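You operate a simulated robot arm through the tools that you are given. There is no shell and no other tool.

You are at the controls of a simulated robot arm. One attempt, no reset.

TASK
Anneal the clamped rod, let it cool and free it.
Fine: close the guard, hold the orange button till the joint is blue; when the glow is gone open guard and clamps; leave the rod lying there.

Only the result counts: the job must be done as asked and must still hold three seconds after the hand-in. Knocking over, shifting, dropping, spilling or breaking anything else fails it.

THE ROBOT
A 7-joint arm with a fingered hand, fixed in place. Base frame: the origin is at the foot of the arm, x ahead of it, y to its left, z up. Readings come in cm, degrees, newtons and seconds.
With the tool pointing down near the work surface it reaches from about 10 to 36 cm from the base axis. Its first joint turns from -115.0 to 115.0 degrees. Payload 5 kg.
The tool frame sits at the grasp point between the pads (the TCP): z along the fingers, y along the line on which they close. The tips reach 3.2 cm beyond it. The gripper opens to 16 cm. The gripper's body begins 8.9 cm behind the TCP. The gripper is a hand of 4 fingers: y runs from the thumb to the fingers, the wrist lies at [0, 0, -26.7] in the tool frame.
Orientation is that of the tool frame in the base frame, as a unit quaternion [x, y, z, w]. With the fingers straight down and closing along the base's y, the tool's x points along the base's -x, its y along +y and its z along -z.

THE INTERFACE
- The arm moves only by the tool servo_tool. Its argument "increments" is a list of rows, each a list of 6 numbers: the shift along the base's x, y, z in units of 250 mm (1.0 is 250 mm), then the turn, a rotation vector about the base's x, y, z in units of 180 degrees (1.0 is 180 degrees). In form: [[dx, dy, dz, rx, ry, rz], ...]. A call has 1 to 20 rows; each row is the pose to reach, as a shift and turn from the pose commanded when the call began. A call with a number of a shift or a turn outside -1 to 1 is refused whole. Rows are played at 5 a second. More than 5 cm and 8.6 degrees between two rows, and nothing of the call is played. A pose out of reach is approached as far as the arm can. The call stops where the force on the tool passes 90 N (or 10 N more than at its start, if that is more) or the arm is blocked; 0.2 s more then pass. In this call time passes only in rows, and 0.2 s behind the last. The reply holds the time, the measured pose of the TCP, the force on the tool along the base axes, the opening and the grip force, in the units named above and with some noise, with the torque about the TCP (base axes, N m) and any sound that the robot's microphone picked up.
- Cameras (640 x 400 px; columns grow to the right, rows downward): "scene" is fixed at [39.87, -49.92, 153.7]; the picture's right is [0.83, -0.55, 0.00], its down [-0.40, -0.61, -0.68] and it looks along [0.38, 0.57, -0.73] (base axes); focal length 225 px, centre (320, 200). "wrist" rides on the gripper at [8, -0.4, -11.4] in the tool frame; the picture's right is [0.05, 1.00, 0.00], its down [-0.82, 0.04, -0.58] and it looks along [-0.58, 0.03, 0.82] (tool axes); focal length 265 px, centre (320, 200). There is no depth. A picture from a camera that has moved, and an enlarged one, comes with that camera's place and axes in the base frame and with its lens.
- snapshot(camera): a new picture of that camera. The clock stands still meanwhile.
- lift_body(by): slides the trunk up (or, below 0, down) by that many cm; the arm rides with it, the base frame stays. It gives what a move gives, with no picture.
- curl_fingers(finger1, finger2, finger3, thumb_bend): sets how far each is bent, from 0 (flat) to 1 (curled in); at 0.3 the hand is open as for a grip, at 0.7 the pads meet at the TCP. One left out holds its place. A second passes; each finger stops where it meets its share of the squeeze, and holds until it gets a number again. It is the only way to open and close the hand. It gives what a move gives, with no picture; readings hold the bend of each and the force on the fingers (four entries, about 0 where the hand has none), thumb and palm.
- close_up(camera, box): a new picture of the part [left, top, right, bottom] of that camera's present view, enlarged. The clock stands still meanwhile.
- finish_job(): hands the job in; it is judged then, once.

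Nothing tells you positions but the pictures and the camera data. Unless the task says otherwise, let go and move clear before handing in.

The tools are called after ">>>" as name(argument=value, ...) on one line, values as JSON. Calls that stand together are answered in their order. servo_tool: Moves the arm, as the interface text tells. Its arguments: {"type":"object","properties":{"increments":{"type":"array","items":{"type":"array","items":{"type":"number"}}}},"required":["increments"]} The other tools are called the same way: lift_body (by) slides the trunk up or down; curl_fingers (finger1, finger2, finger3, thumb_bend) moves the fingers one by one; snapshot (camera) takes a picture; close_up (camera, box) takes an enlarged picture of a part of a camera's view; finish_job () hands the job in.

At the start:

```text
t: 0.0
position: [58.66, -0.83, 132.12]
ee_rot: [0.0, 1.0, -0.001, 0.0]
force: [0.1, 0.4, -0.2]
wrist_torque: [0.02, 0.01, -0.03]
opening: 15.97
grasp_force: 0.1
shape: jaw
bend: [0.3, 0.3, 0.3, 0.3]
finger forces: [0.0, 0.0, 0.1, 0.0, 0.1, 0.0]
trunk travel left (down, up): [-90.0, 9.0]
```

scene: 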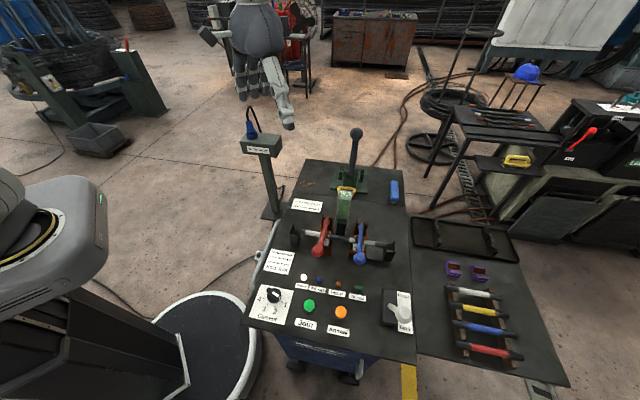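
wrist: 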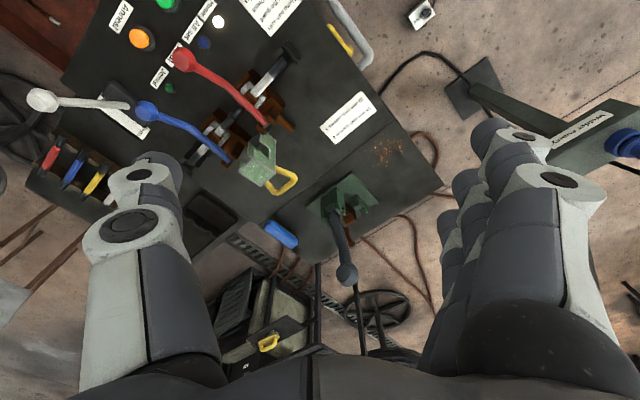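

I see a welding bench with red and blue clamp levers, a guard with a yellow handle, and green and orange buttons. I'll take enlarged pictures first to read the labels and find out where things are.

>>> close_up(camera="scene", box=[230, 240, 430, 365])

>>> close_up(camera="scene", box=[270, 160, 430, 270])

>>> close_up(camera="wrist", box=[60, 0, 380, 200])

>>> close_up(camera="wrist", box=[160, 40, 400, 190])

>>> close_up(camera="scene", box=[300, 170, 420, 280])

```text
3.20 times, centred on (330, 302) of scene
camera zoom: at [39.87, -49.92, 153.7], right [0.83, -0.55, 0.0], down [-0.4, -0.61, -0.68], along [0.38, 0.57, -0.73], focal length 720 px, centre (288, -128)
```

zoom: 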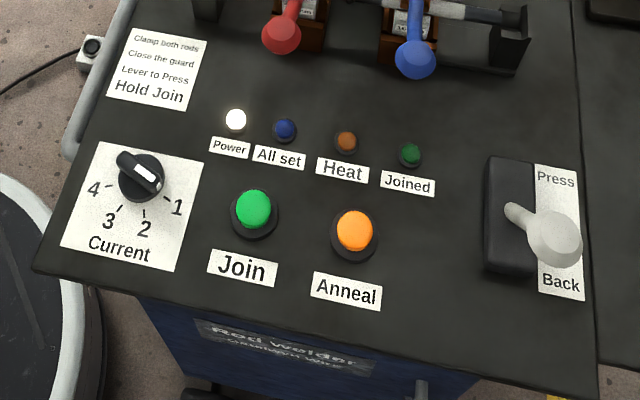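

```text
3.64 times, centred on (350, 215) of scene
camera zoom: at [39.87, -49.92, 153.7], right [0.83, -0.55, 0.0], down [-0.4, -0.61, -0.68], along [0.38, 0.57, -0.73], focal length 819 px, centre (211, 146)
```

zoom: 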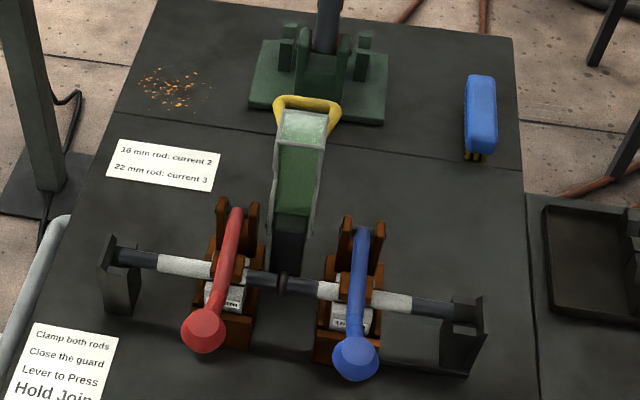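

```text
2.00 times, centred on (220, 100) of wrist
camera zoom: at [50.48, -1.35, 143.5], right [-0.05, 1.0, 0.0], down [0.82, 0.04, 0.58], along [0.58, 0.03, -0.82], focal length 531 px, centre (520, 400)
```

zoom: 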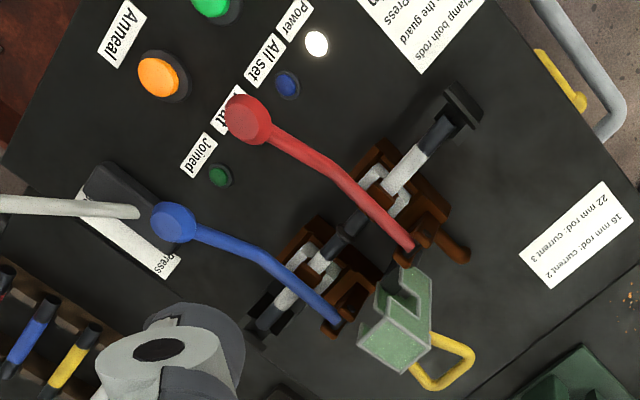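

```text
2.67 times, centred on (280, 115) of wrist
camera zoom: at [50.48, -1.35, 143.5], right [-0.05, 1.0, 0.0], down [0.82, 0.04, 0.58], along [0.58, 0.03, -0.82], focal length 708 px, centre (427, 427)
```

zoom: 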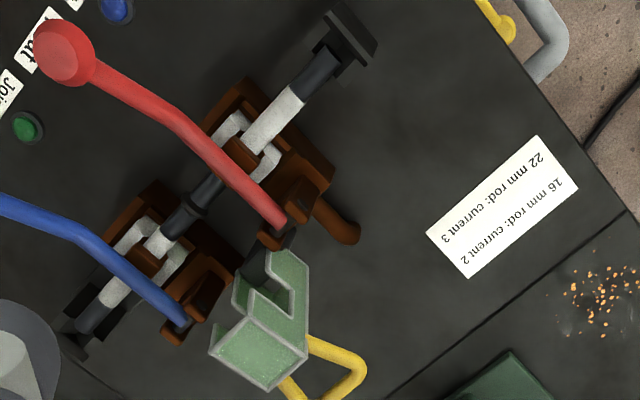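

```text
3.64 times, centred on (360, 225) of scene
camera zoom: at [39.87, -49.92, 153.7], right [0.83, -0.55, 0.0], down [-0.4, -0.61, -0.68], along [0.38, 0.57, -0.73], focal length 819 px, centre (174, 109)
```

zoom: 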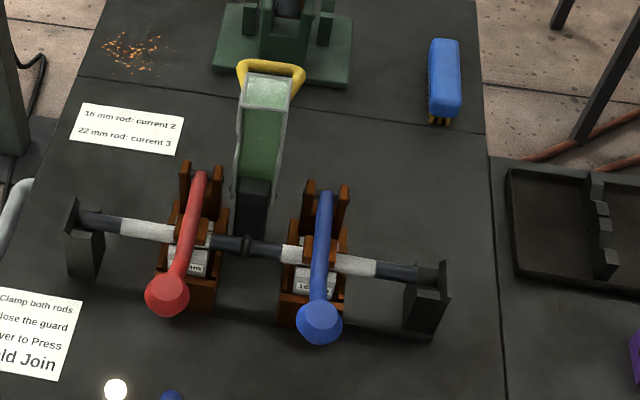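

The anneal button comes out near (56, -36, 84). The bench is turned 45°, with its front facing toward the (+x, -y) diagonal. The clamp knobs are near (57.5, -22, 97) and (66, -30, 97.5), and the guard stands open behind the joint. I'll swing the hand, still high up, for better views.

>>> servo_tool(increments=[[0, -0.15, 0, 0, 0, 0.0417], [0, -0.3, 0, 0, 0, 0.0833], [0, -0.45, 0, 0, 0, 0.125], [0, -0.6, 0, 0, 0, 0.1667], [0, -0.75, 0, 0, 0, 0.2083], [0, -0.9, 0, 0, 0, 0.25]])

>>> snapshot(camera="wrist")

>>> snapshot(camera="scene")

```text
t: 1.4
position: [58.68, -23.95, 131.46]
ee_rot: [-0.381, 0.924, 0.0, -0.006]
force: [1.2, 1.2, 4.7]
wrist_torque: [-0.09, 0.04, 0.0]
opening: 15.98
grasp_force: 0.1
shape: jaw
bend: [0.3, 0.3, 0.3, 0.3]
finger forces: [0.1, 0.1, 0.1, 0.0, 0.1, 0.1]
trunk travel left (down, up): [-90.0, 9.0]
```

```text
taken
camera wrist: at [53.46, -30.0, 143.0], right [-0.74, 0.67, 0.01], down [0.55, 0.61, 0.57], along [0.38, 0.43, -0.82], focal length 265 px, centre (320, 200)
```

wrist: 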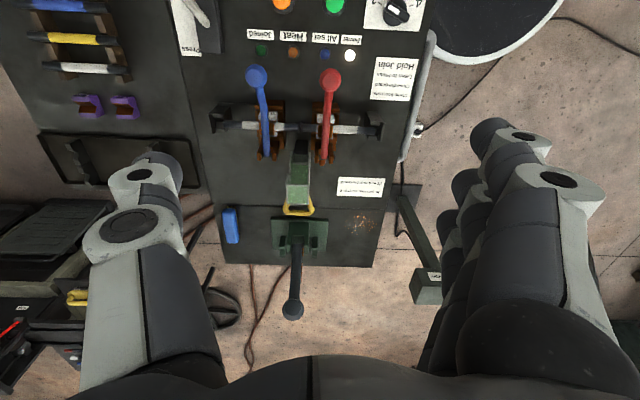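

```text
taken
```

scene: 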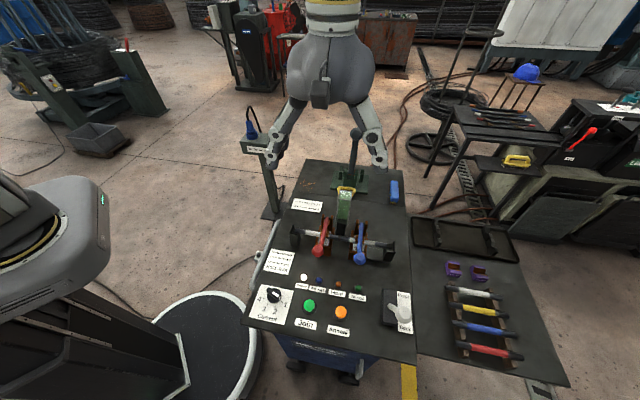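

The view is now squared up with the bench. I'll enlarge the guard, the clamps and the dial.

>>> close_up(camera="wrist", box=[200, 50, 392, 170])

>>> close_up(camera="wrist", box=[220, 110, 380, 210])

>>> close_up(camera="wrist", box=[380, 180, 480, 310])

>>> close_up(camera="scene", box=[230, 100, 310, 230])

>>> close_up(camera="scene", box=[240, 270, 304, 330])

```text
3.33 times, centred on (296, 110) of wrist
camera zoom: at [53.46, -30.0, 143.0], right [-0.74, 0.67, 0.01], down [0.55, 0.61, 0.57], along [0.38, 0.43, -0.82], focal length 885 px, centre (400, 500)
```

zoom: 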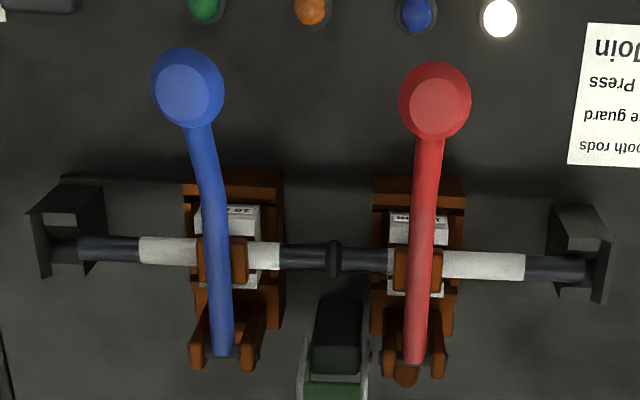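

```text
4.00 times, centred on (300, 160) of wrist
camera zoom: at [53.46, -30.0, 143.0], right [-0.74, 0.67, 0.01], down [0.55, 0.61, 0.57], along [0.38, 0.43, -0.82], focal length 1062 px, centre (400, 360)
```

zoom: 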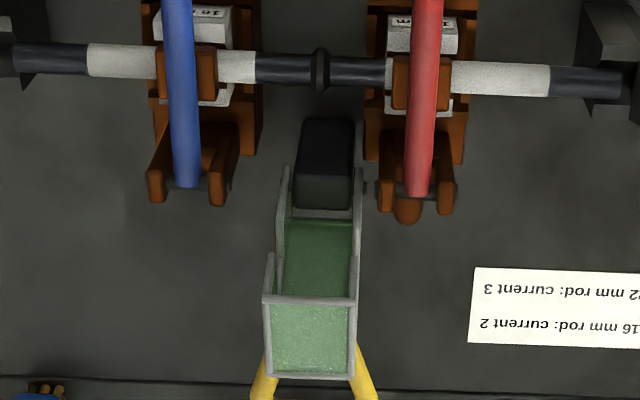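

```text
3.08 times, centred on (430, 245) of wrist
camera zoom: at [53.46, -30.0, 143.0], right [-0.74, 0.67, 0.01], down [0.55, 0.61, 0.57], along [0.38, 0.43, -0.82], focal length 817 px, centre (-18, 62)
```

zoom: 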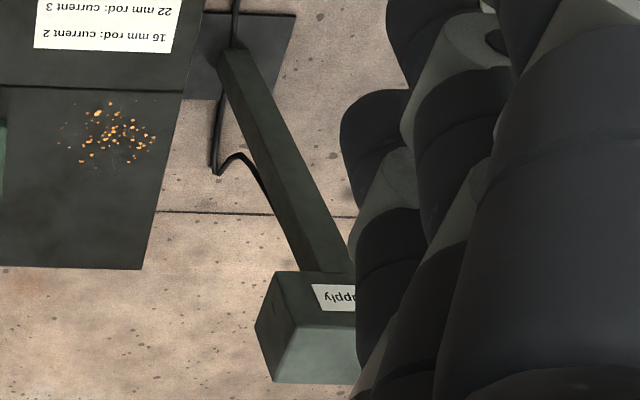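

```text
3.08 times, centred on (270, 165) of scene
camera zoom: at [39.87, -49.92, 153.7], right [0.83, -0.55, 0.0], down [-0.4, -0.61, -0.68], along [0.38, 0.57, -0.73], focal length 693 px, centre (474, 308)
```

zoom: 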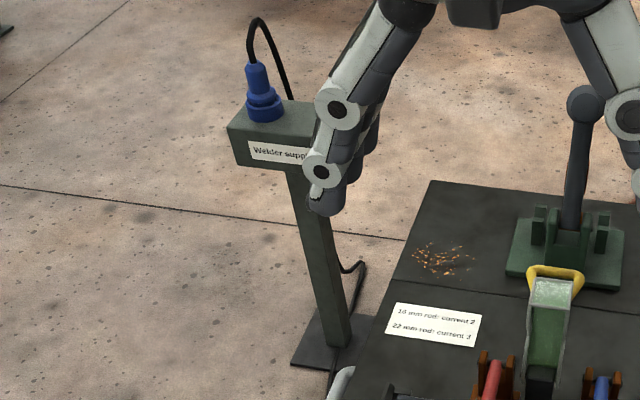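

```text
6.67 times, centred on (272, 300) of scene
camera zoom: at [39.87, -49.92, 153.7], right [0.83, -0.55, 0.0], down [-0.4, -0.61, -0.68], along [0.38, 0.57, -0.73], focal length 1501 px, centre (640, -467)
```

zoom: 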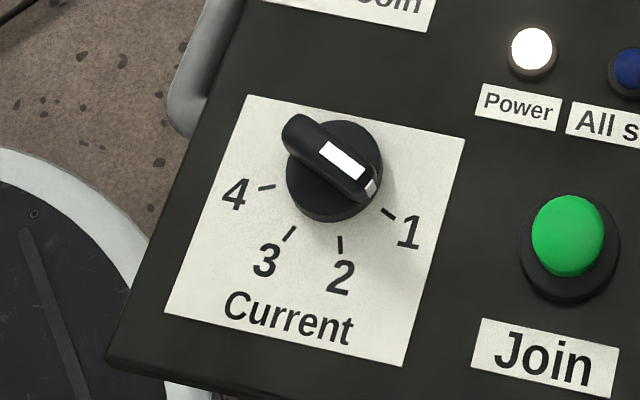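

The guard's end plate is up at about (73, -15, 103), its yellow handle loop behind it, and the joint is near (69, -18, 89.5). I'll close the fingers to see the hand's shape, then test how far it reaches behind the guard while still high up.

>>> curl_fingers(finger1=0.7, finger2=0.7, finger3=0.7, thumb_bend=0.7)

>>> snapshot(camera="wrist")

>>> close_up(camera="scene", box=[230, 0, 440, 180])

```text
t: 2.4
position: [58.42, -23.27, 132.03]
ee_rot: [-0.383, 0.924, 0.0, 0.001]
force: [-0.7, 0.3, 0.1]
wrist_torque: [-0.01, 0.02, -0.04]
opening: 2.37
grasp_force: 0.0
shape: fingers
bend: [0.7, 0.7, 0.7, 0.7]
finger forces: [0.1, 0.1, 0.0, 0.0, 0.0, 0.1]
trunk travel left (down, up): [-90.0, 9.0]
```

```text
taken
camera wrist: at [52.85, -29.44, 143.55], right [-0.74, 0.67, 0.0], down [0.55, 0.61, 0.58], along [0.39, 0.43, -0.82], focal length 265 px, centre (320, 200)
```

wrist: 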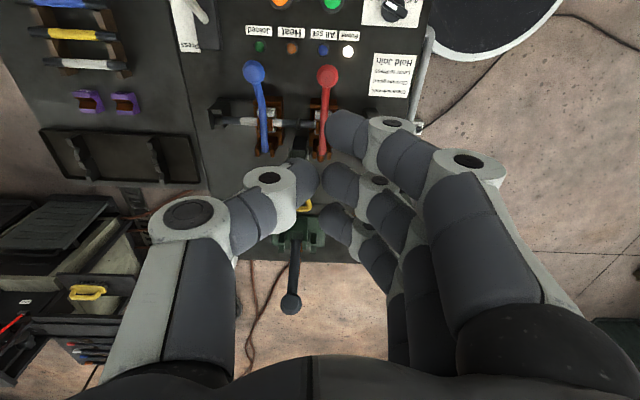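

```text
2.22 times, centred on (335, 90) of scene
camera zoom: at [39.87, -49.92, 153.7], right [0.83, -0.55, 0.0], down [-0.4, -0.61, -0.68], along [0.38, 0.57, -0.73], focal length 500 px, centre (287, 444)
```

zoom: 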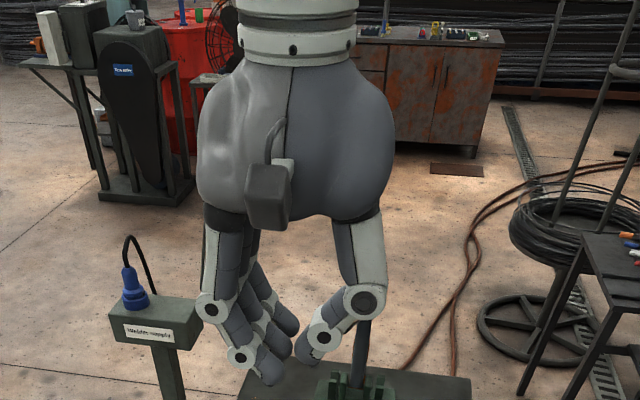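

The three fingers and the thumb meet as expected. I'll move behind the guard at the present height to test the reach.

>>> servo_tool(increments=[[0.13, 0.115, 0, 0, 0, 0], [0.26, 0.23, 0, 0, 0, 0], [0.39, 0.345, 0, 0, 0, 0], [0.52, 0.46, 0, 0, 0, 0], [0.65, 0.575, 0, 0, 0, 0], [0.78, 0.69, 0, 0, 0, 0], [0.9, 0.8, 0, 0, 0, 0], [1.0, 0.8, 0, 0, 0, 0]])

>>> snapshot(camera="scene")

```text
t: 4.2
position: [78.2, -3.5, 130.78]
ee_rot: [-0.38, 0.925, 0.0, 0.003]
force: [-1.5, -2.1, 0.3]
wrist_torque: [0.14, -0.07, -0.03]
opening: 2.35
grasp_force: 0.0
shape: fingers
bend: [0.7, 0.7, 0.7, 0.7]
finger forces: [0.1, 0.0, 0.1, 0.1, 0.0, 0.0]
out of reach, approached as far as the arm can: row 6, 7, 8
trunk travel left (down, up): [-90.0, 9.0]
```

```text
taken
```

scene: 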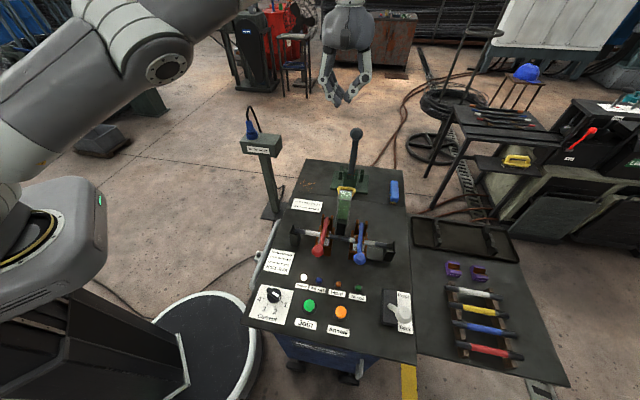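

At this height the pointing-down reach ends at a radius of about 78 cm. I'll check whether a higher hand relative to the trunk reaches further.

>>> servo_tool(increments=[[0, 0, -0.15, 0, 0, 0], [0.06, 0, -0.3, 0, 0, 0], [0.12, 0, -0.4, 0, 0, 0], [0.2, 0, -0.4, 0, 0, 0], [0.3, 0, -0.4, 0, 0, 0]])

>>> snapshot(camera="wrist")

```text
t: 5.4
position: [81.24, -2.78, 120.82]
ee_rot: [-0.383, 0.924, 0.0, -0.001]
force: [0.2, 0.3, 0.5]
wrist_torque: [0.02, 0.01, -0.01]
opening: 2.35
grasp_force: 0.0
shape: fingers
bend: [0.7, 0.7, 0.7, 0.7]
finger forces: [0.1, 0.0, 0.0, 0.0, 0.0, 0.1]
out of reach, approached as far as the arm can: row 4, 5
trunk travel left (down, up): [-90.0, 9.0]
```

```text
taken
camera wrist: at [75.9, -8.86, 132.19], right [-0.74, 0.67, 0.0], down [0.55, 0.61, 0.58], along [0.39, 0.43, -0.82], focal length 265 px, centre (320, 200)
```

wrist: 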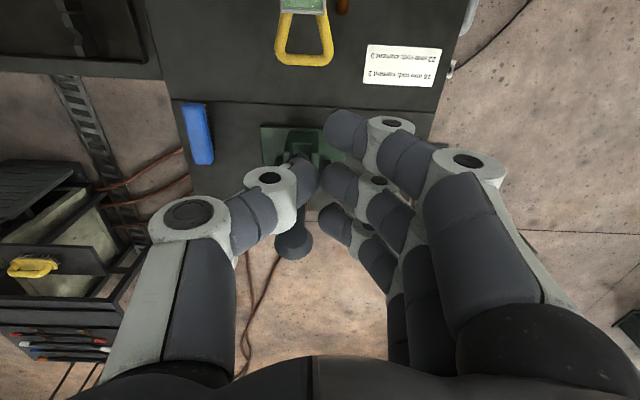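

Lower reaches further, about 83.5 cm at most. A slight outward tilt of the hand will add the rest, so I'll tilt 12° and see where it ends up.

>>> servo_tool(increments=[[0, 0, 0, 0, -0.0333, 0], [0, 0, 0, 0, -0.0667, 0]])

```text
t: 6.0
position: [81.38, -2.74, 121.01]
ee_rot: [-0.38, 0.919, -0.04, 0.097]
force: [-0.5, 1.5, -0.8]
wrist_torque: [-0.02, -0.04, 0.0]
opening: 2.35
grasp_force: 0.1
shape: fingers
bend: [0.7, 0.7, 0.7, 0.7]
finger forces: [0.0, 0.0, 0.0, 0.0, 0.0, 0.0]
trunk travel left (down, up): [-90.0, 9.0]
```

The commanded pose follows the reached one. I'll now shift back and descend behind the handle to fingertip height of about 98.

>>> servo_tool(increments=[[0.07, 0.01, 0, 0, 0, 0], [0.145, 0.02, -0.05, 0, 0, 0], [0.145, 0.02, -0.2, 0, 0, 0], [0.145, 0.02, -0.4, 0, 0, 0], [0.145, 0.02, -0.55, 0, 0, 0], [0.145, 0.02, -0.7, 0, 0, 0], [0.145, 0.02, -0.8, 0, 0, 0]])

>>> snapshot(camera="wrist")

>>> close_up(camera="scene", box=[270, 90, 430, 270])

```text
t: 7.6
position: [84.98, -2.47, 101.13]
ee_rot: [-0.38, 0.919, -0.04, 0.097]
force: [-0.1, -1.0, 0.3]
wrist_torque: [0.0, 0.01, 0.0]
opening: 2.32
grasp_force: 0.1
shape: fingers
bend: [0.7, 0.7, 0.7, 0.7]
finger forces: [0.0, 0.0, 0.0, 0.1, 0.0, 0.0]
trunk travel left (down, up): [-90.0, 9.0]
```

```text
taken
camera wrist: at [77.24, -8.58, 111.23], right [-0.73, 0.67, -0.15], down [0.41, 0.61, 0.68], along [0.55, 0.43, -0.72], focal length 265 px, centre (320, 200)
```

wrist: 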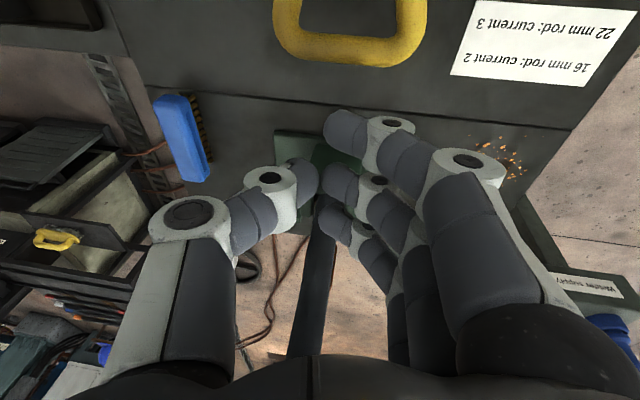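

```text
2.22 times, centred on (350, 180) of scene
camera zoom: at [39.87, -49.92, 153.7], right [0.83, -0.55, 0.0], down [-0.4, -0.61, -0.68], along [0.38, 0.57, -0.73], focal length 500 px, centre (253, 244)
```

zoom: 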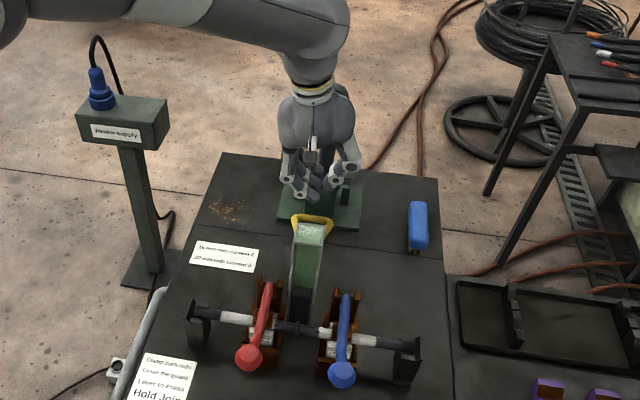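

The hand is right behind the handle, with the tips a little below the bar. I'll pull toward the front slowly.

>>> servo_tool(increments=[[-0.04, -0.04, 0, 0, 0, 0], [-0.08, -0.08, 0, 0, 0, 0], [-0.12, -0.12, 0, 0, 0, 0], [-0.16, -0.16, 0, 0, 0, 0], [-0.2, -0.2, 0, 0, 0, 0], [-0.24, -0.24, 0, 0, 0, 0], [-0.28, -0.28, 0, 0, 0, 0]])

>>> snapshot(camera="wrist")

>>> close_up(camera="scene", box=[270, 120, 430, 270])

```text
t: 9.2
position: [78.09, -9.25, 102.14]
ee_rot: [-0.381, 0.918, -0.042, 0.101]
force: [12.3, 13.0, 27.7]
wrist_torque: [0.06, -0.81, -0.66]
opening: 2.21
grasp_force: 32.0
shape: fingers
bend: [0.7, 0.71, 0.7, 0.71]
finger forces: [27.4, 11.9, 0.0, 0.1, 25.5, 0.0]
trunk travel left (down, up): [-90.0, 9.0]
```

```text
taken
camera wrist: at [70.37, -15.41, 112.1], right [-0.73, 0.67, -0.16], down [0.41, 0.61, 0.68], along [0.56, 0.43, -0.71], focal length 265 px, centre (320, 200)
```

wrist: 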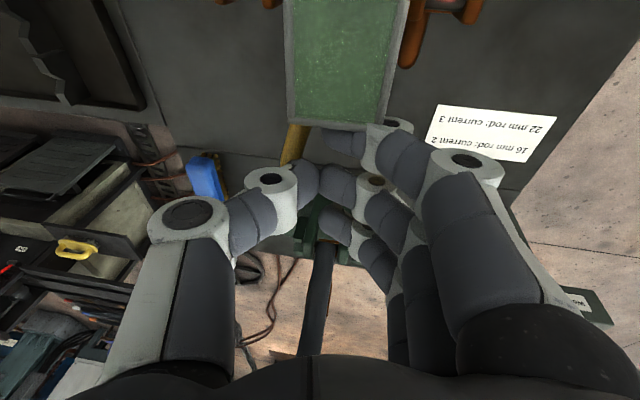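

```text
2.67 times, centred on (350, 195) of scene
camera zoom: at [39.87, -49.92, 153.7], right [0.83, -0.55, 0.0], down [-0.4, -0.61, -0.68], along [0.38, 0.57, -0.73], focal length 600 px, centre (240, 213)
```

zoom: 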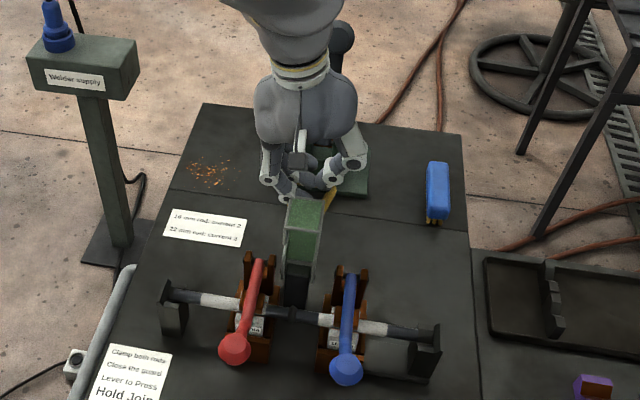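

The fingertips landed on top of the handle loop instead of behind it, and the guard did not move. I'll lift, back off, go lower and pull again.

>>> servo_tool(increments=[[0, 0, 0.08, 0, 0, 0], [0, 0, 0.18, 0, 0, 0], [0.1, 0.1, 0.18, 0, 0, 0], [0.2, 0.2, 0.18, 0, 0, 0], [0.28, 0.28, 0.15, 0, 0, 0], [0.28, 0.28, 0, 0, 0, 0], [0.28, 0.28, -0.18, 0, 0, 0]])

>>> snapshot(camera="wrist")

>>> close_up(camera="scene", box=[310, 130, 400, 220])

```text
t: 10.8
position: [85.03, -2.26, 96.23]
ee_rot: [-0.381, 0.919, -0.04, 0.096]
force: [1.2, -0.5, 0.2]
wrist_torque: [0.01, 0.03, 0.01]
opening: 2.33
grasp_force: 0.0
shape: fingers
bend: [0.7, 0.7, 0.7, 0.7]
finger forces: [0.0, 0.0, 0.0, 0.1, 0.1, 0.0]
trunk travel left (down, up): [-90.0, 9.0]
```

```text
taken
camera wrist: at [77.27, -8.42, 106.47], right [-0.73, 0.67, -0.15], down [0.42, 0.61, 0.68], along [0.55, 0.43, -0.72], focal length 265 px, centre (320, 200)
```

wrist: 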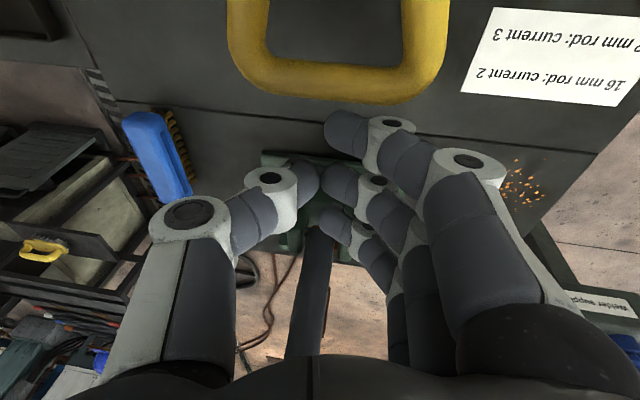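

```text
4.44 times, centred on (355, 175) of scene
camera zoom: at [39.87, -49.92, 153.7], right [0.83, -0.55, 0.0], down [-0.4, -0.61, -0.68], along [0.38, 0.57, -0.73], focal length 1001 px, centre (164, 311)
```

zoom: 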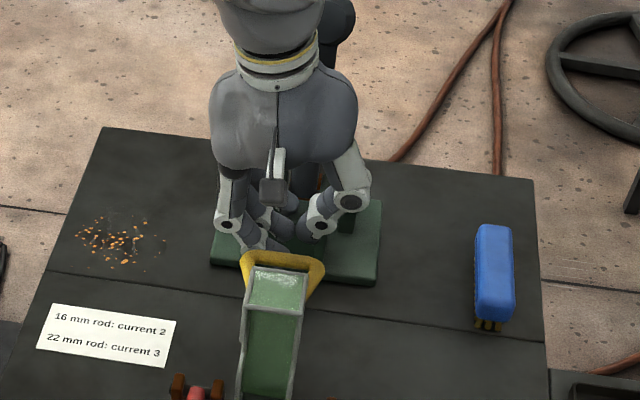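

The bar sits at about z 98 and the tips are now at 93, so I'll pull forward again.

>>> servo_tool(increments=[[-0.04, -0.04, 0, 0, 0, 0], [-0.08, -0.08, 0, 0, 0, 0], [-0.11, -0.11, 0, 0, 0, 0], [-0.14, -0.14, 0, 0, 0, 0], [-0.17, -0.17, 0.01, 0, 0, 0], [-0.2, -0.2, 0.02, 0, 0, 0], [-0.23, -0.23, 0.03, 0, 0, 0], [-0.26, -0.26, 0.04, 0, 0, 0]])

>>> snapshot(camera="wrist")

>>> close_up(camera="scene", box=[290, 130, 420, 270])

```text
t: 12.6
position: [78.36, -9.22, 97.62]
ee_rot: [-0.38, 0.919, -0.041, 0.096]
force: [-0.4, 0.8, 0.9]
wrist_torque: [0.01, 0.02, -0.02]
opening: 2.34
grasp_force: 0.0
shape: fingers
bend: [0.7, 0.7, 0.7, 0.7]
finger forces: [0.0, 0.0, 0.0, 0.0, 0.1, 0.0]
trunk travel left (down, up): [-90.0, 9.0]
```

```text
taken
camera wrist: at [70.59, -15.29, 107.72], right [-0.73, 0.67, -0.15], down [0.42, 0.61, 0.68], along [0.55, 0.43, -0.72], focal length 265 px, centre (320, 200)
```

wrist: 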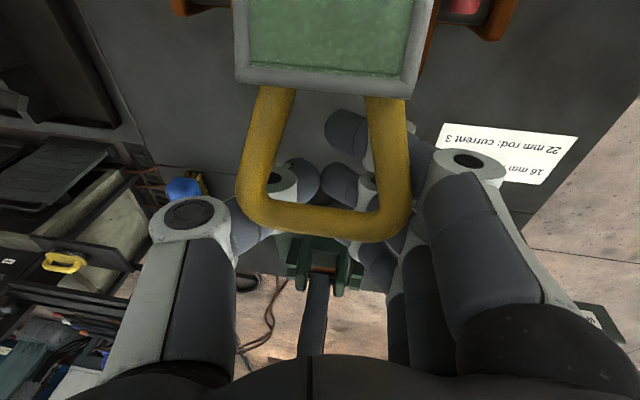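

```text
2.86 times, centred on (355, 200) of scene
camera zoom: at [39.87, -49.92, 153.7], right [0.83, -0.55, 0.0], down [-0.4, -0.61, -0.68], along [0.38, 0.57, -0.73], focal length 643 px, centre (220, 200)
```

zoom: 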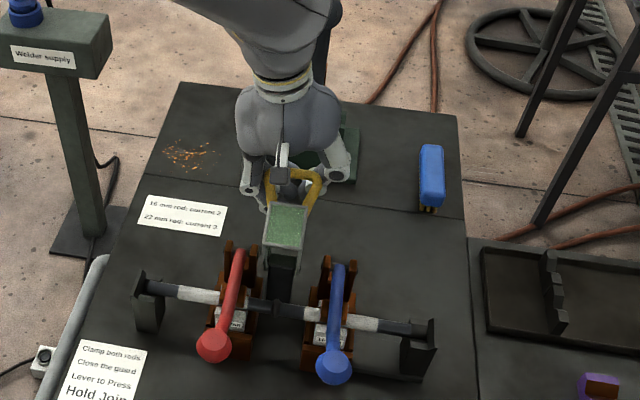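

The guard has swung forward past vertical and stays there without force, so the hinge holds by friction. The handle loop surrounds the fingers, and I'll keep pulling forward, starting to drop along the arc.

>>> servo_tool(increments=[[-0.03, -0.03, 0.0, 0, 0, 0], [-0.06, -0.06, 0.0, 0, 0, 0], [-0.09, -0.09, 0.0, 0, 0, 0], [-0.12, -0.12, 0.0, 0, 0, 0]])

>>> snapshot(camera="wrist")

>>> close_up(camera="scene", box=[290, 140, 420, 270])

```text
t: 13.6
position: [75.35, -12.16, 97.9]
ee_rot: [-0.38, 0.919, -0.04, 0.097]
force: [-0.2, -0.6, -0.3]
wrist_torque: [-0.04, 0.0, -0.01]
opening: 2.33
grasp_force: 0.0
shape: fingers
bend: [0.7, 0.7, 0.7, 0.7]
finger forces: [0.0, 0.0, 0.0, 0.1, 0.0, 0.1]
trunk travel left (down, up): [-90.0, 9.0]
```

```text
taken
camera wrist: at [67.59, -18.31, 107.89], right [-0.73, 0.67, -0.15], down [0.41, 0.61, 0.68], along [0.55, 0.43, -0.72], focal length 265 px, centre (320, 200)
```

wrist: 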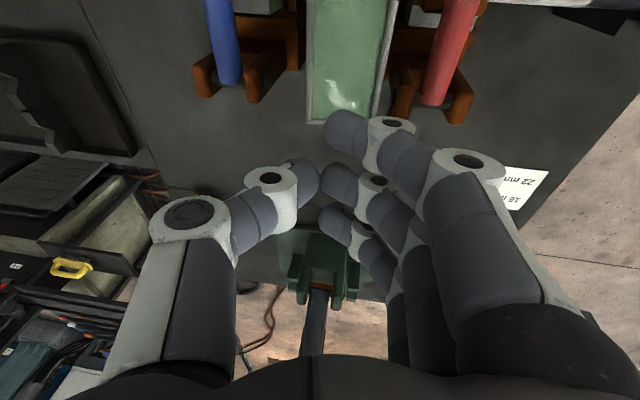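

```text
3.08 times, centred on (355, 205) of scene
camera zoom: at [39.87, -49.92, 153.7], right [0.83, -0.55, 0.0], down [-0.4, -0.61, -0.68], along [0.38, 0.57, -0.73], focal length 693 px, centre (212, 185)
```

zoom: 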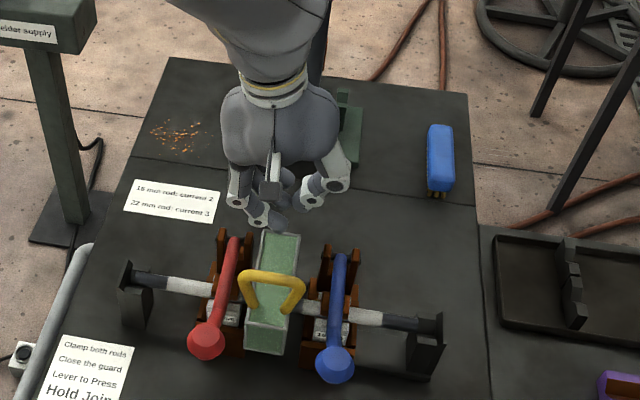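

The guard has fallen closed over the joint. I'll raise the hand, level it and go above the anneal button.

>>> servo_tool(increments=[[0, 0, 0.18, 0, 0, 0], [0, 0, 0.36, 0, 0, 0], [0, 0, 0.54, 0, 0, 0], [0, 0, 0.72, 0, 0.0333, 0], [-0.1, -0.1, 0.72, 0, 0.0667, 0], [-0.22, -0.22, 0.72, 0, 0.0667, 0], [-0.34, -0.34, 0.72, 0, 0.0667, 0], [-0.46, -0.46, 0.72, 0, 0.0667, 0], [-0.58, -0.58, 0.72, 0, 0.0667, 0], [-0.7, -0.7, 0.72, 0, 0.0667, 0], [-0.78, -0.82, 0.72, 0, 0.0667, 0], [-0.78, -0.95, 0.72, 0, 0.0667, 0]])

>>> snapshot(camera="wrist")

>>> snapshot(camera="scene")

>>> close_up(camera="scene", box=[270, 170, 430, 270])

>>> close_up(camera="scene", box=[230, 240, 430, 365])

```text
t: 16.2
position: [55.94, -35.97, 115.45]
ee_rot: [-0.382, 0.924, 0.001, 0.0]
force: [0.2, -1.8, -0.1]
wrist_torque: [0.05, 0.0, 0.03]
opening: 2.33
grasp_force: 0.1
shape: fingers
bend: [0.7, 0.7, 0.7, 0.7]
finger forces: [0.0, 0.0, 0.1, 0.0, 0.0, 0.1]
trunk travel left (down, up): [-90.0, 9.0]
```

```text
taken
camera wrist: at [50.53, -42.21, 126.94], right [-0.74, 0.67, 0.0], down [0.55, 0.6, 0.58], along [0.39, 0.43, -0.82], focal length 265 px, centre (320, 200)
```

wrist: 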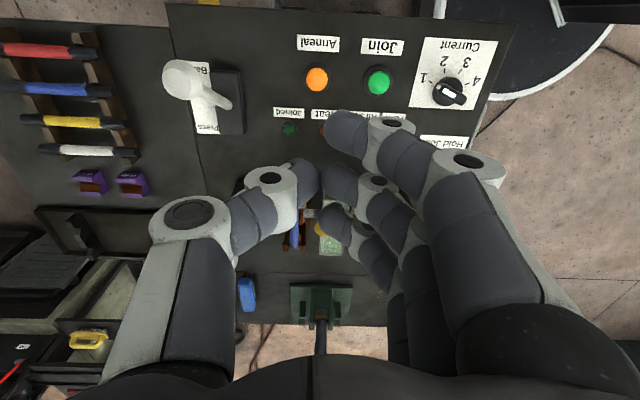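

```text
taken
```

scene: 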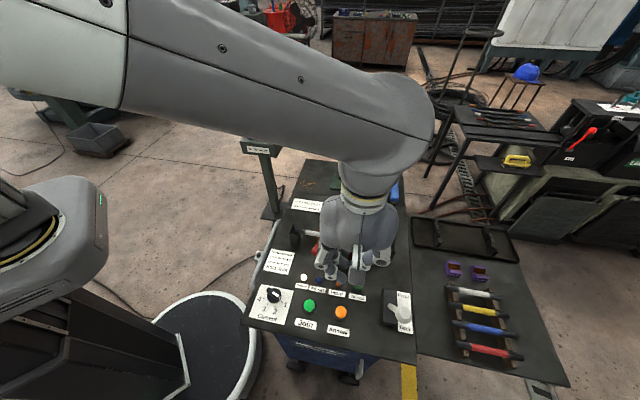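

```text
4.00 times, centred on (350, 220) of scene
camera zoom: at [39.87, -49.92, 153.7], right [0.83, -0.55, 0.0], down [-0.4, -0.61, -0.68], along [0.38, 0.57, -0.73], focal length 900 px, centre (200, 120)
```

zoom: 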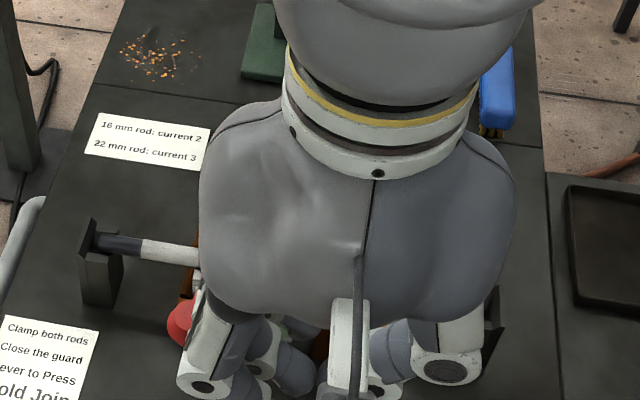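

```text
3.20 times, centred on (330, 302) of scene
camera zoom: at [39.87, -49.92, 153.7], right [0.83, -0.55, 0.0], down [-0.4, -0.61, -0.68], along [0.38, 0.57, -0.73], focal length 720 px, centre (288, -128)
```

zoom: 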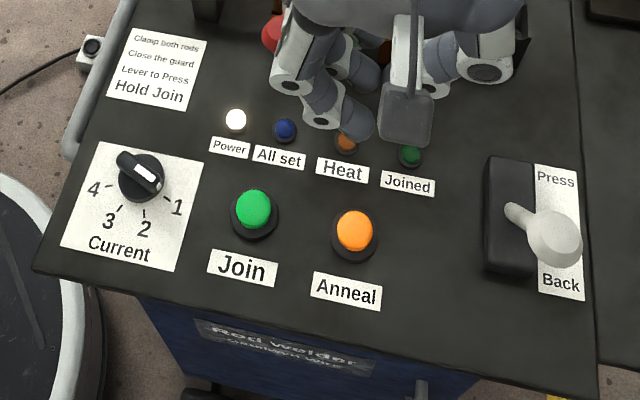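

The arm would block the scene camera's view of the joint if the hand came straight down. I'll turn the hand back to its starting yaw and lean it toward the robot so the joint stays visible while I press.

>>> servo_tool(increments=[[0, 0, 0, 0, 0, -0.0417], [0, 0, 0, 0, 0, -0.0833], [0, 0, 0, 0, 0, -0.125], [0, 0, 0, 0, 0, -0.1667], [0, 0, 0, 0, 0, -0.2083], [0, 0, 0, 0, 0, -0.25]])

>>> servo_tool(increments=[[0, 0, 0, 0, -0.0417, 0], [0, 0, 0, 0, -0.0833, 0], [0, 0, 0, 0, -0.125, 0], [0, 0, 0, 0, -0.1667, 0]])

>>> curl_fingers(finger1=1.0, finger3=1.0)

>>> snapshot(camera="wrist")

>>> snapshot(camera="scene")

>>> close_up(camera="scene", box=[310, 200, 390, 260])

```text
t: 17.6
position: [56.02, -35.69, 115.84]
ee_rot: [0.002, 1.0, 0.0, 0.0]
force: [0.2, -0.5, -0.6]
wrist_torque: [-0.06, 0.03, 0.0]
opening: 2.33
grasp_force: 0.0
shape: fingers
bend: [0.7, 0.7, 0.7, 0.7]
finger forces: [0.1, 0.0, 0.0, 0.0, 0.0, 0.0]
trunk travel left (down, up): [-90.0, 9.0]
```

```text
t: 18.6
position: [55.92, -35.93, 115.85]
ee_rot: [0.001, 0.966, 0.0, 0.26]
force: [0.6, -1.5, 0.6]
wrist_torque: [0.04, -0.01, 0.01]
opening: 2.33
grasp_force: 0.0
shape: fingers
bend: [0.7, 0.7, 0.7, 0.7]
finger forces: [0.1, 0.1, 0.0, 0.0, 0.1, 0.0]
trunk travel left (down, up): [-90.0, 9.0]
```

```text
t: 19.6
position: [55.96, -35.88, 115.95]
ee_rot: [0.0, 0.966, 0.0, 0.259]
force: [-0.3, -1.3, 0.2]
wrist_torque: [0.0, 0.0, -0.03]
opening: 5.04
grasp_force: 0.1
shape: fingers
bend: [1.0, 0.7, 1.0, 0.7]
finger forces: [0.0, 0.1, 0.0, 0.1, 0.1, 0.0]
trunk travel left (down, up): [-90.0, 9.0]
```

```text
taken
camera wrist: at [43.17, -36.4, 121.7], right [-0.04, 1.0, -0.03], down [0.42, 0.04, 0.91], along [0.91, 0.03, -0.42], focal length 265 px, centre (320, 200)
```

wrist: 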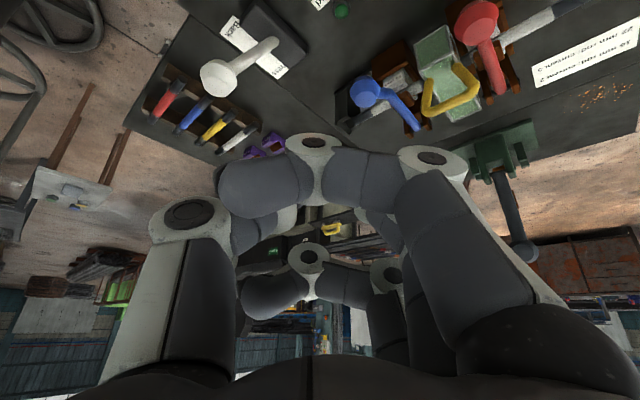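

```text
taken
```

scene: 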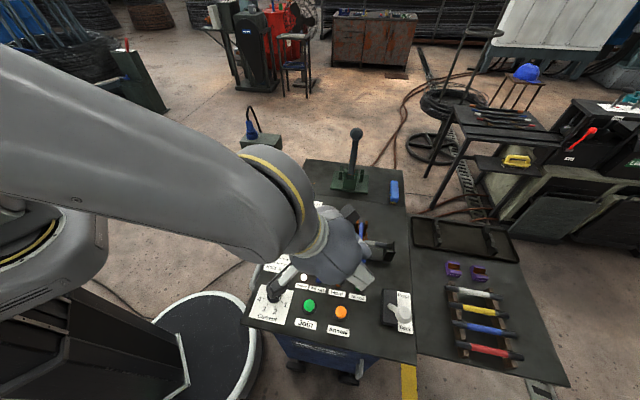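

```text
6.67 times, centred on (350, 230) of scene
camera zoom: at [39.87, -49.92, 153.7], right [0.83, -0.55, 0.0], down [-0.4, -0.61, -0.68], along [0.38, 0.57, -0.73], focal length 1501 px, centre (120, 0)
```

zoom: 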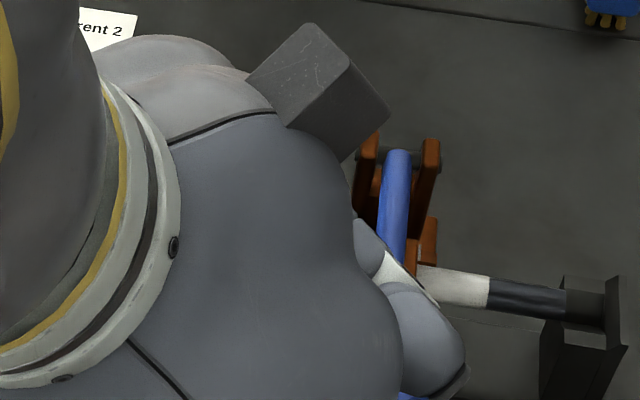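

The wrist camera can now see the guard, so I'll zoom in to check whether its glass is see-through.

>>> close_up(camera="wrist", box=[330, 0, 540, 130])

>>> close_up(camera="wrist", box=[395, 10, 495, 80])

```text
3.05 times, centred on (435, 65) of wrist
camera zoom: at [43.17, -36.4, 121.7], right [-0.04, 1.0, -0.03], down [0.42, 0.04, 0.91], along [0.91, 0.03, -0.42], focal length 809 px, centre (-30, 611)
```

zoom: 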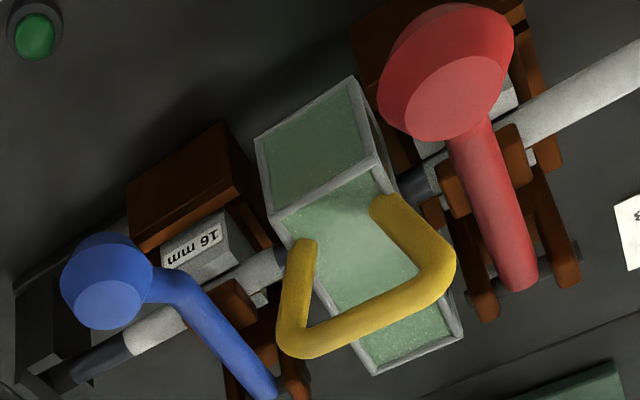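

```text
5.71 times, centred on (445, 45) of wrist
camera zoom: at [43.17, -36.4, 121.7], right [-0.04, 1.0, -0.03], down [0.42, 0.04, 0.91], along [0.91, 0.03, -0.42], focal length 1517 px, centre (-394, 1086)
```

zoom: 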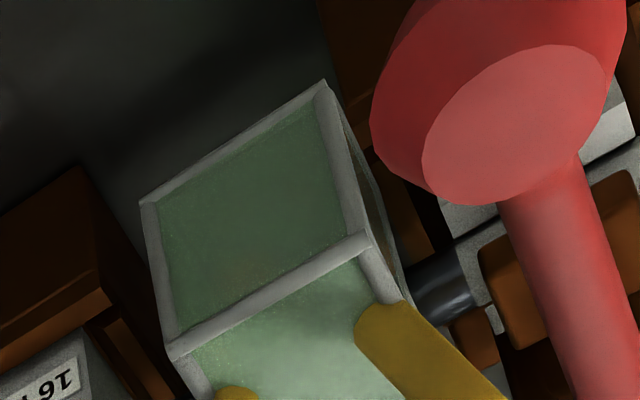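

The glass is see-through enough for a glow to show. I'll bring fingers 1 and 3 back to 0.7, since finger 1's tip will be lowest, and hover it just above the anneal button.

>>> curl_fingers(finger1=0.7, finger3=0.7)

>>> servo_tool(increments=[[0.02, -0.02, -0.18, 0, 0, 0], [0.03, -0.03, -0.36, 0, 0, 0], [0.035, -0.03, -0.54, 0, 0, 0], [0.035, -0.03, -0.72, 0, 0, 0], [0.035, -0.03, -0.9, 0, 0, 0], [0.035, -0.03, -0.97, 0, 0, 0]])

>>> snapshot(camera="scene")

>>> close_up(camera="scene", box=[270, 240, 430, 340])

>>> snapshot(camera="wrist")

```text
t: 20.6
position: [55.81, -35.76, 115.79]
ee_rot: [0.0, 0.966, 0.0, 0.259]
force: [-0.3, 0.2, 0.3]
wrist_torque: [0.01, 0.02, -0.02]
opening: 2.31
grasp_force: 0.0
shape: fingers
bend: [0.7, 0.7, 0.7, 0.7]
finger forces: [0.0, 0.0, 0.1, 0.1, 0.0, 0.0]
trunk travel left (down, up): [-90.0, 9.0]
```

```text
t: 22.0
position: [56.77, -36.49, 91.52]
ee_rot: [0.0, 0.966, 0.0, 0.259]
force: [0.2, -0.3, 0.7]
wrist_torque: [-0.04, -0.03, -0.01]
opening: 2.32
grasp_force: 0.0
shape: fingers
bend: [0.7, 0.7, 0.7, 0.7]
finger forces: [0.0, 0.0, 0.1, 0.0, 0.0, 0.1]
trunk travel left (down, up): [-90.0, 9.0]
```

```text
taken
```

scene: 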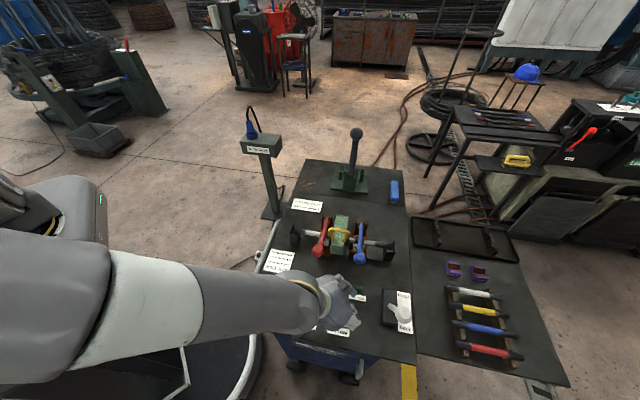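

```text
4.00 times, centred on (350, 290) of scene
camera zoom: at [39.87, -49.92, 153.7], right [0.83, -0.55, 0.0], down [-0.4, -0.61, -0.68], along [0.38, 0.57, -0.73], focal length 900 px, centre (200, -160)
```

zoom: 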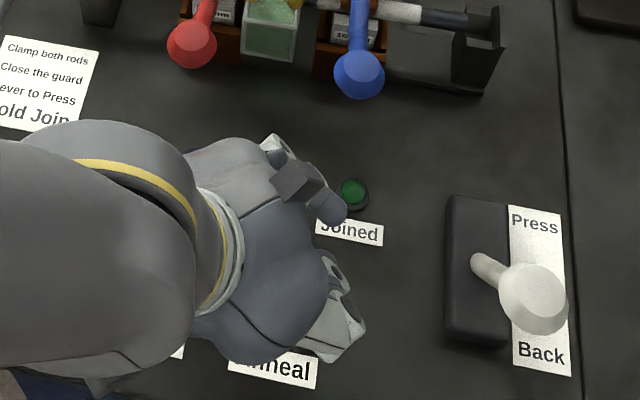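

```text
taken
camera wrist: at [44.08, -37.09, 97.38], right [-0.04, 1.0, -0.02], down [0.42, 0.04, 0.91], along [0.91, 0.03, -0.42], focal length 265 px, centre (320, 200)
```

wrist: 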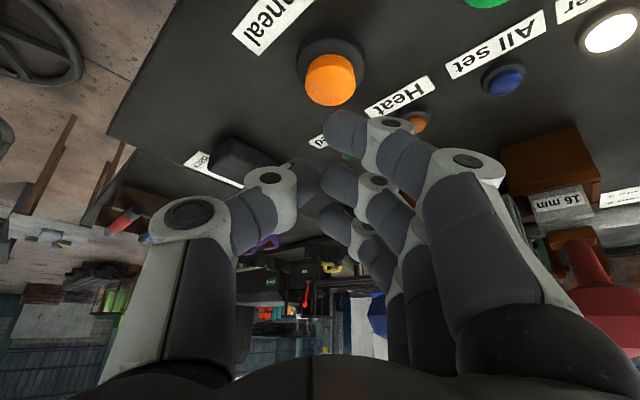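

The joint's window is visible to the scene camera, and the wrist view shows finger 1's tip lined up over the orange button. I'll take a reference close-up of the guard and lamps, then come down to near contact.

>>> close_up(camera="scene", box=[318, 205, 366, 265])

>>> servo_tool(increments=[[0.016, 0, -0.04, 0, 0, 0], [0.016, 0, -0.08, 0, 0, 0], [0.016, 0, -0.11, 0, 0, 0]])

>>> snapshot(camera="wrist")

```text
6.67 times, centred on (342, 235) of scene
camera zoom: at [39.87, -49.92, 153.7], right [0.83, -0.55, 0.0], down [-0.4, -0.61, -0.68], along [0.38, 0.57, -0.73], focal length 1501 px, centre (173, -33)
```

zoom: 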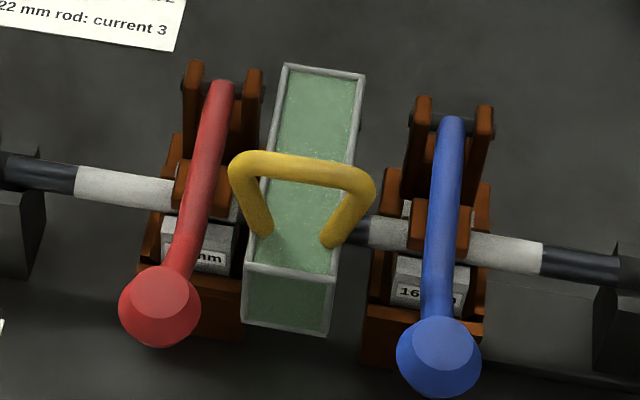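

```text
t: 22.8
position: [57.09, -36.75, 88.79]
ee_rot: [0.0, 0.966, 0.001, 0.258]
force: [-0.2, -0.2, 0.1]
wrist_torque: [0.0, 0.02, -0.02]
opening: 2.33
grasp_force: 0.1
shape: fingers
bend: [0.7, 0.7, 0.7, 0.7]
finger forces: [0.0, 0.0, 0.0, 0.0, 0.0, 0.0]
trunk travel left (down, up): [-90.0, 9.0]
```

```text
taken
camera wrist: at [44.39, -37.3, 94.69], right [-0.04, 1.0, -0.03], down [0.42, 0.04, 0.91], along [0.91, 0.03, -0.42], focal length 265 px, centre (320, 200)
```

wrist: 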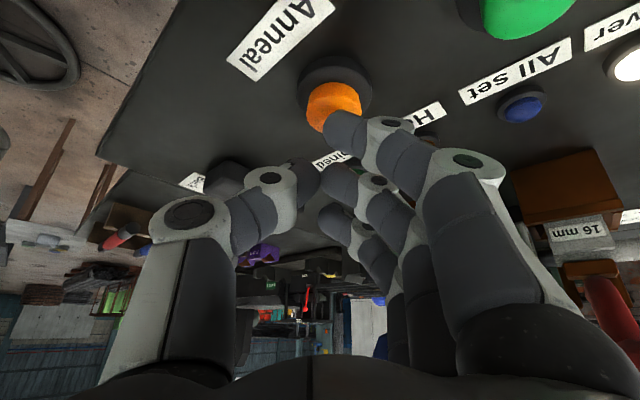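

The tip is almost touching the button, so I'll press now in small steps.

>>> servo_tool(increments=[[0, 0, -0.02, 0, 0, 0], [0, 0, -0.04, 0, 0, 0], [0, 0, -0.06, 0, 0, 0]])

>>> snapshot(camera="wrist")

>>> close_up(camera="scene", box=[318, 205, 366, 265])

```text
t: 23.6
position: [57.28, -36.5, 87.62]
ee_rot: [-0.001, 0.965, -0.001, 0.261]
force: [0.9, 4.9, 20.9]
wrist_torque: [0.36, 0.28, -0.11]
opening: 2.22
grasp_force: 9.4
shape: fingers
bend: [0.72, 0.7, 0.7, 0.7]
finger forces: [19.0, 0.1, 0.0, 0.0, 0.0, 0.1]
trunk travel left (down, up): [-90.0, 9.0]
heard: click
```

```text
taken
camera wrist: at [44.51, -37.12, 93.5], right [-0.05, 1.0, -0.03], down [0.41, 0.04, 0.91], along [0.91, 0.03, -0.41], focal length 265 px, centre (320, 200)
```

wrist: 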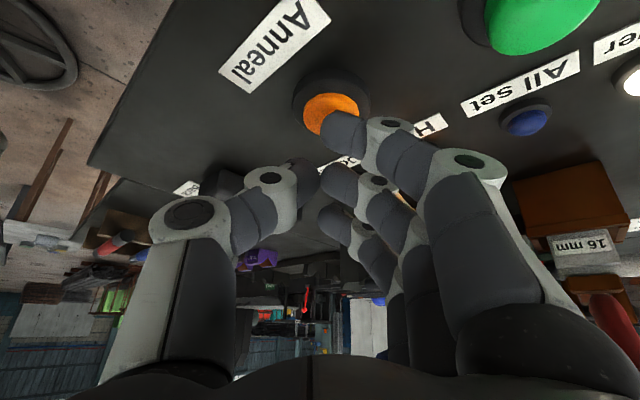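

```text
6.67 times, centred on (342, 235) of scene
camera zoom: at [39.87, -49.92, 153.7], right [0.83, -0.55, 0.0], down [-0.4, -0.61, -0.68], along [0.38, 0.57, -0.73], focal length 1501 px, centre (173, -33)
```

zoom: 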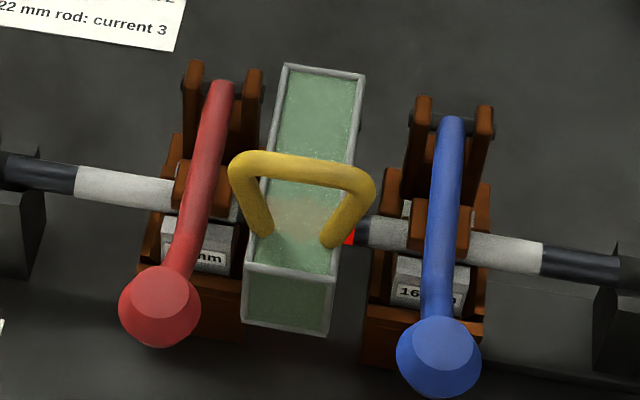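

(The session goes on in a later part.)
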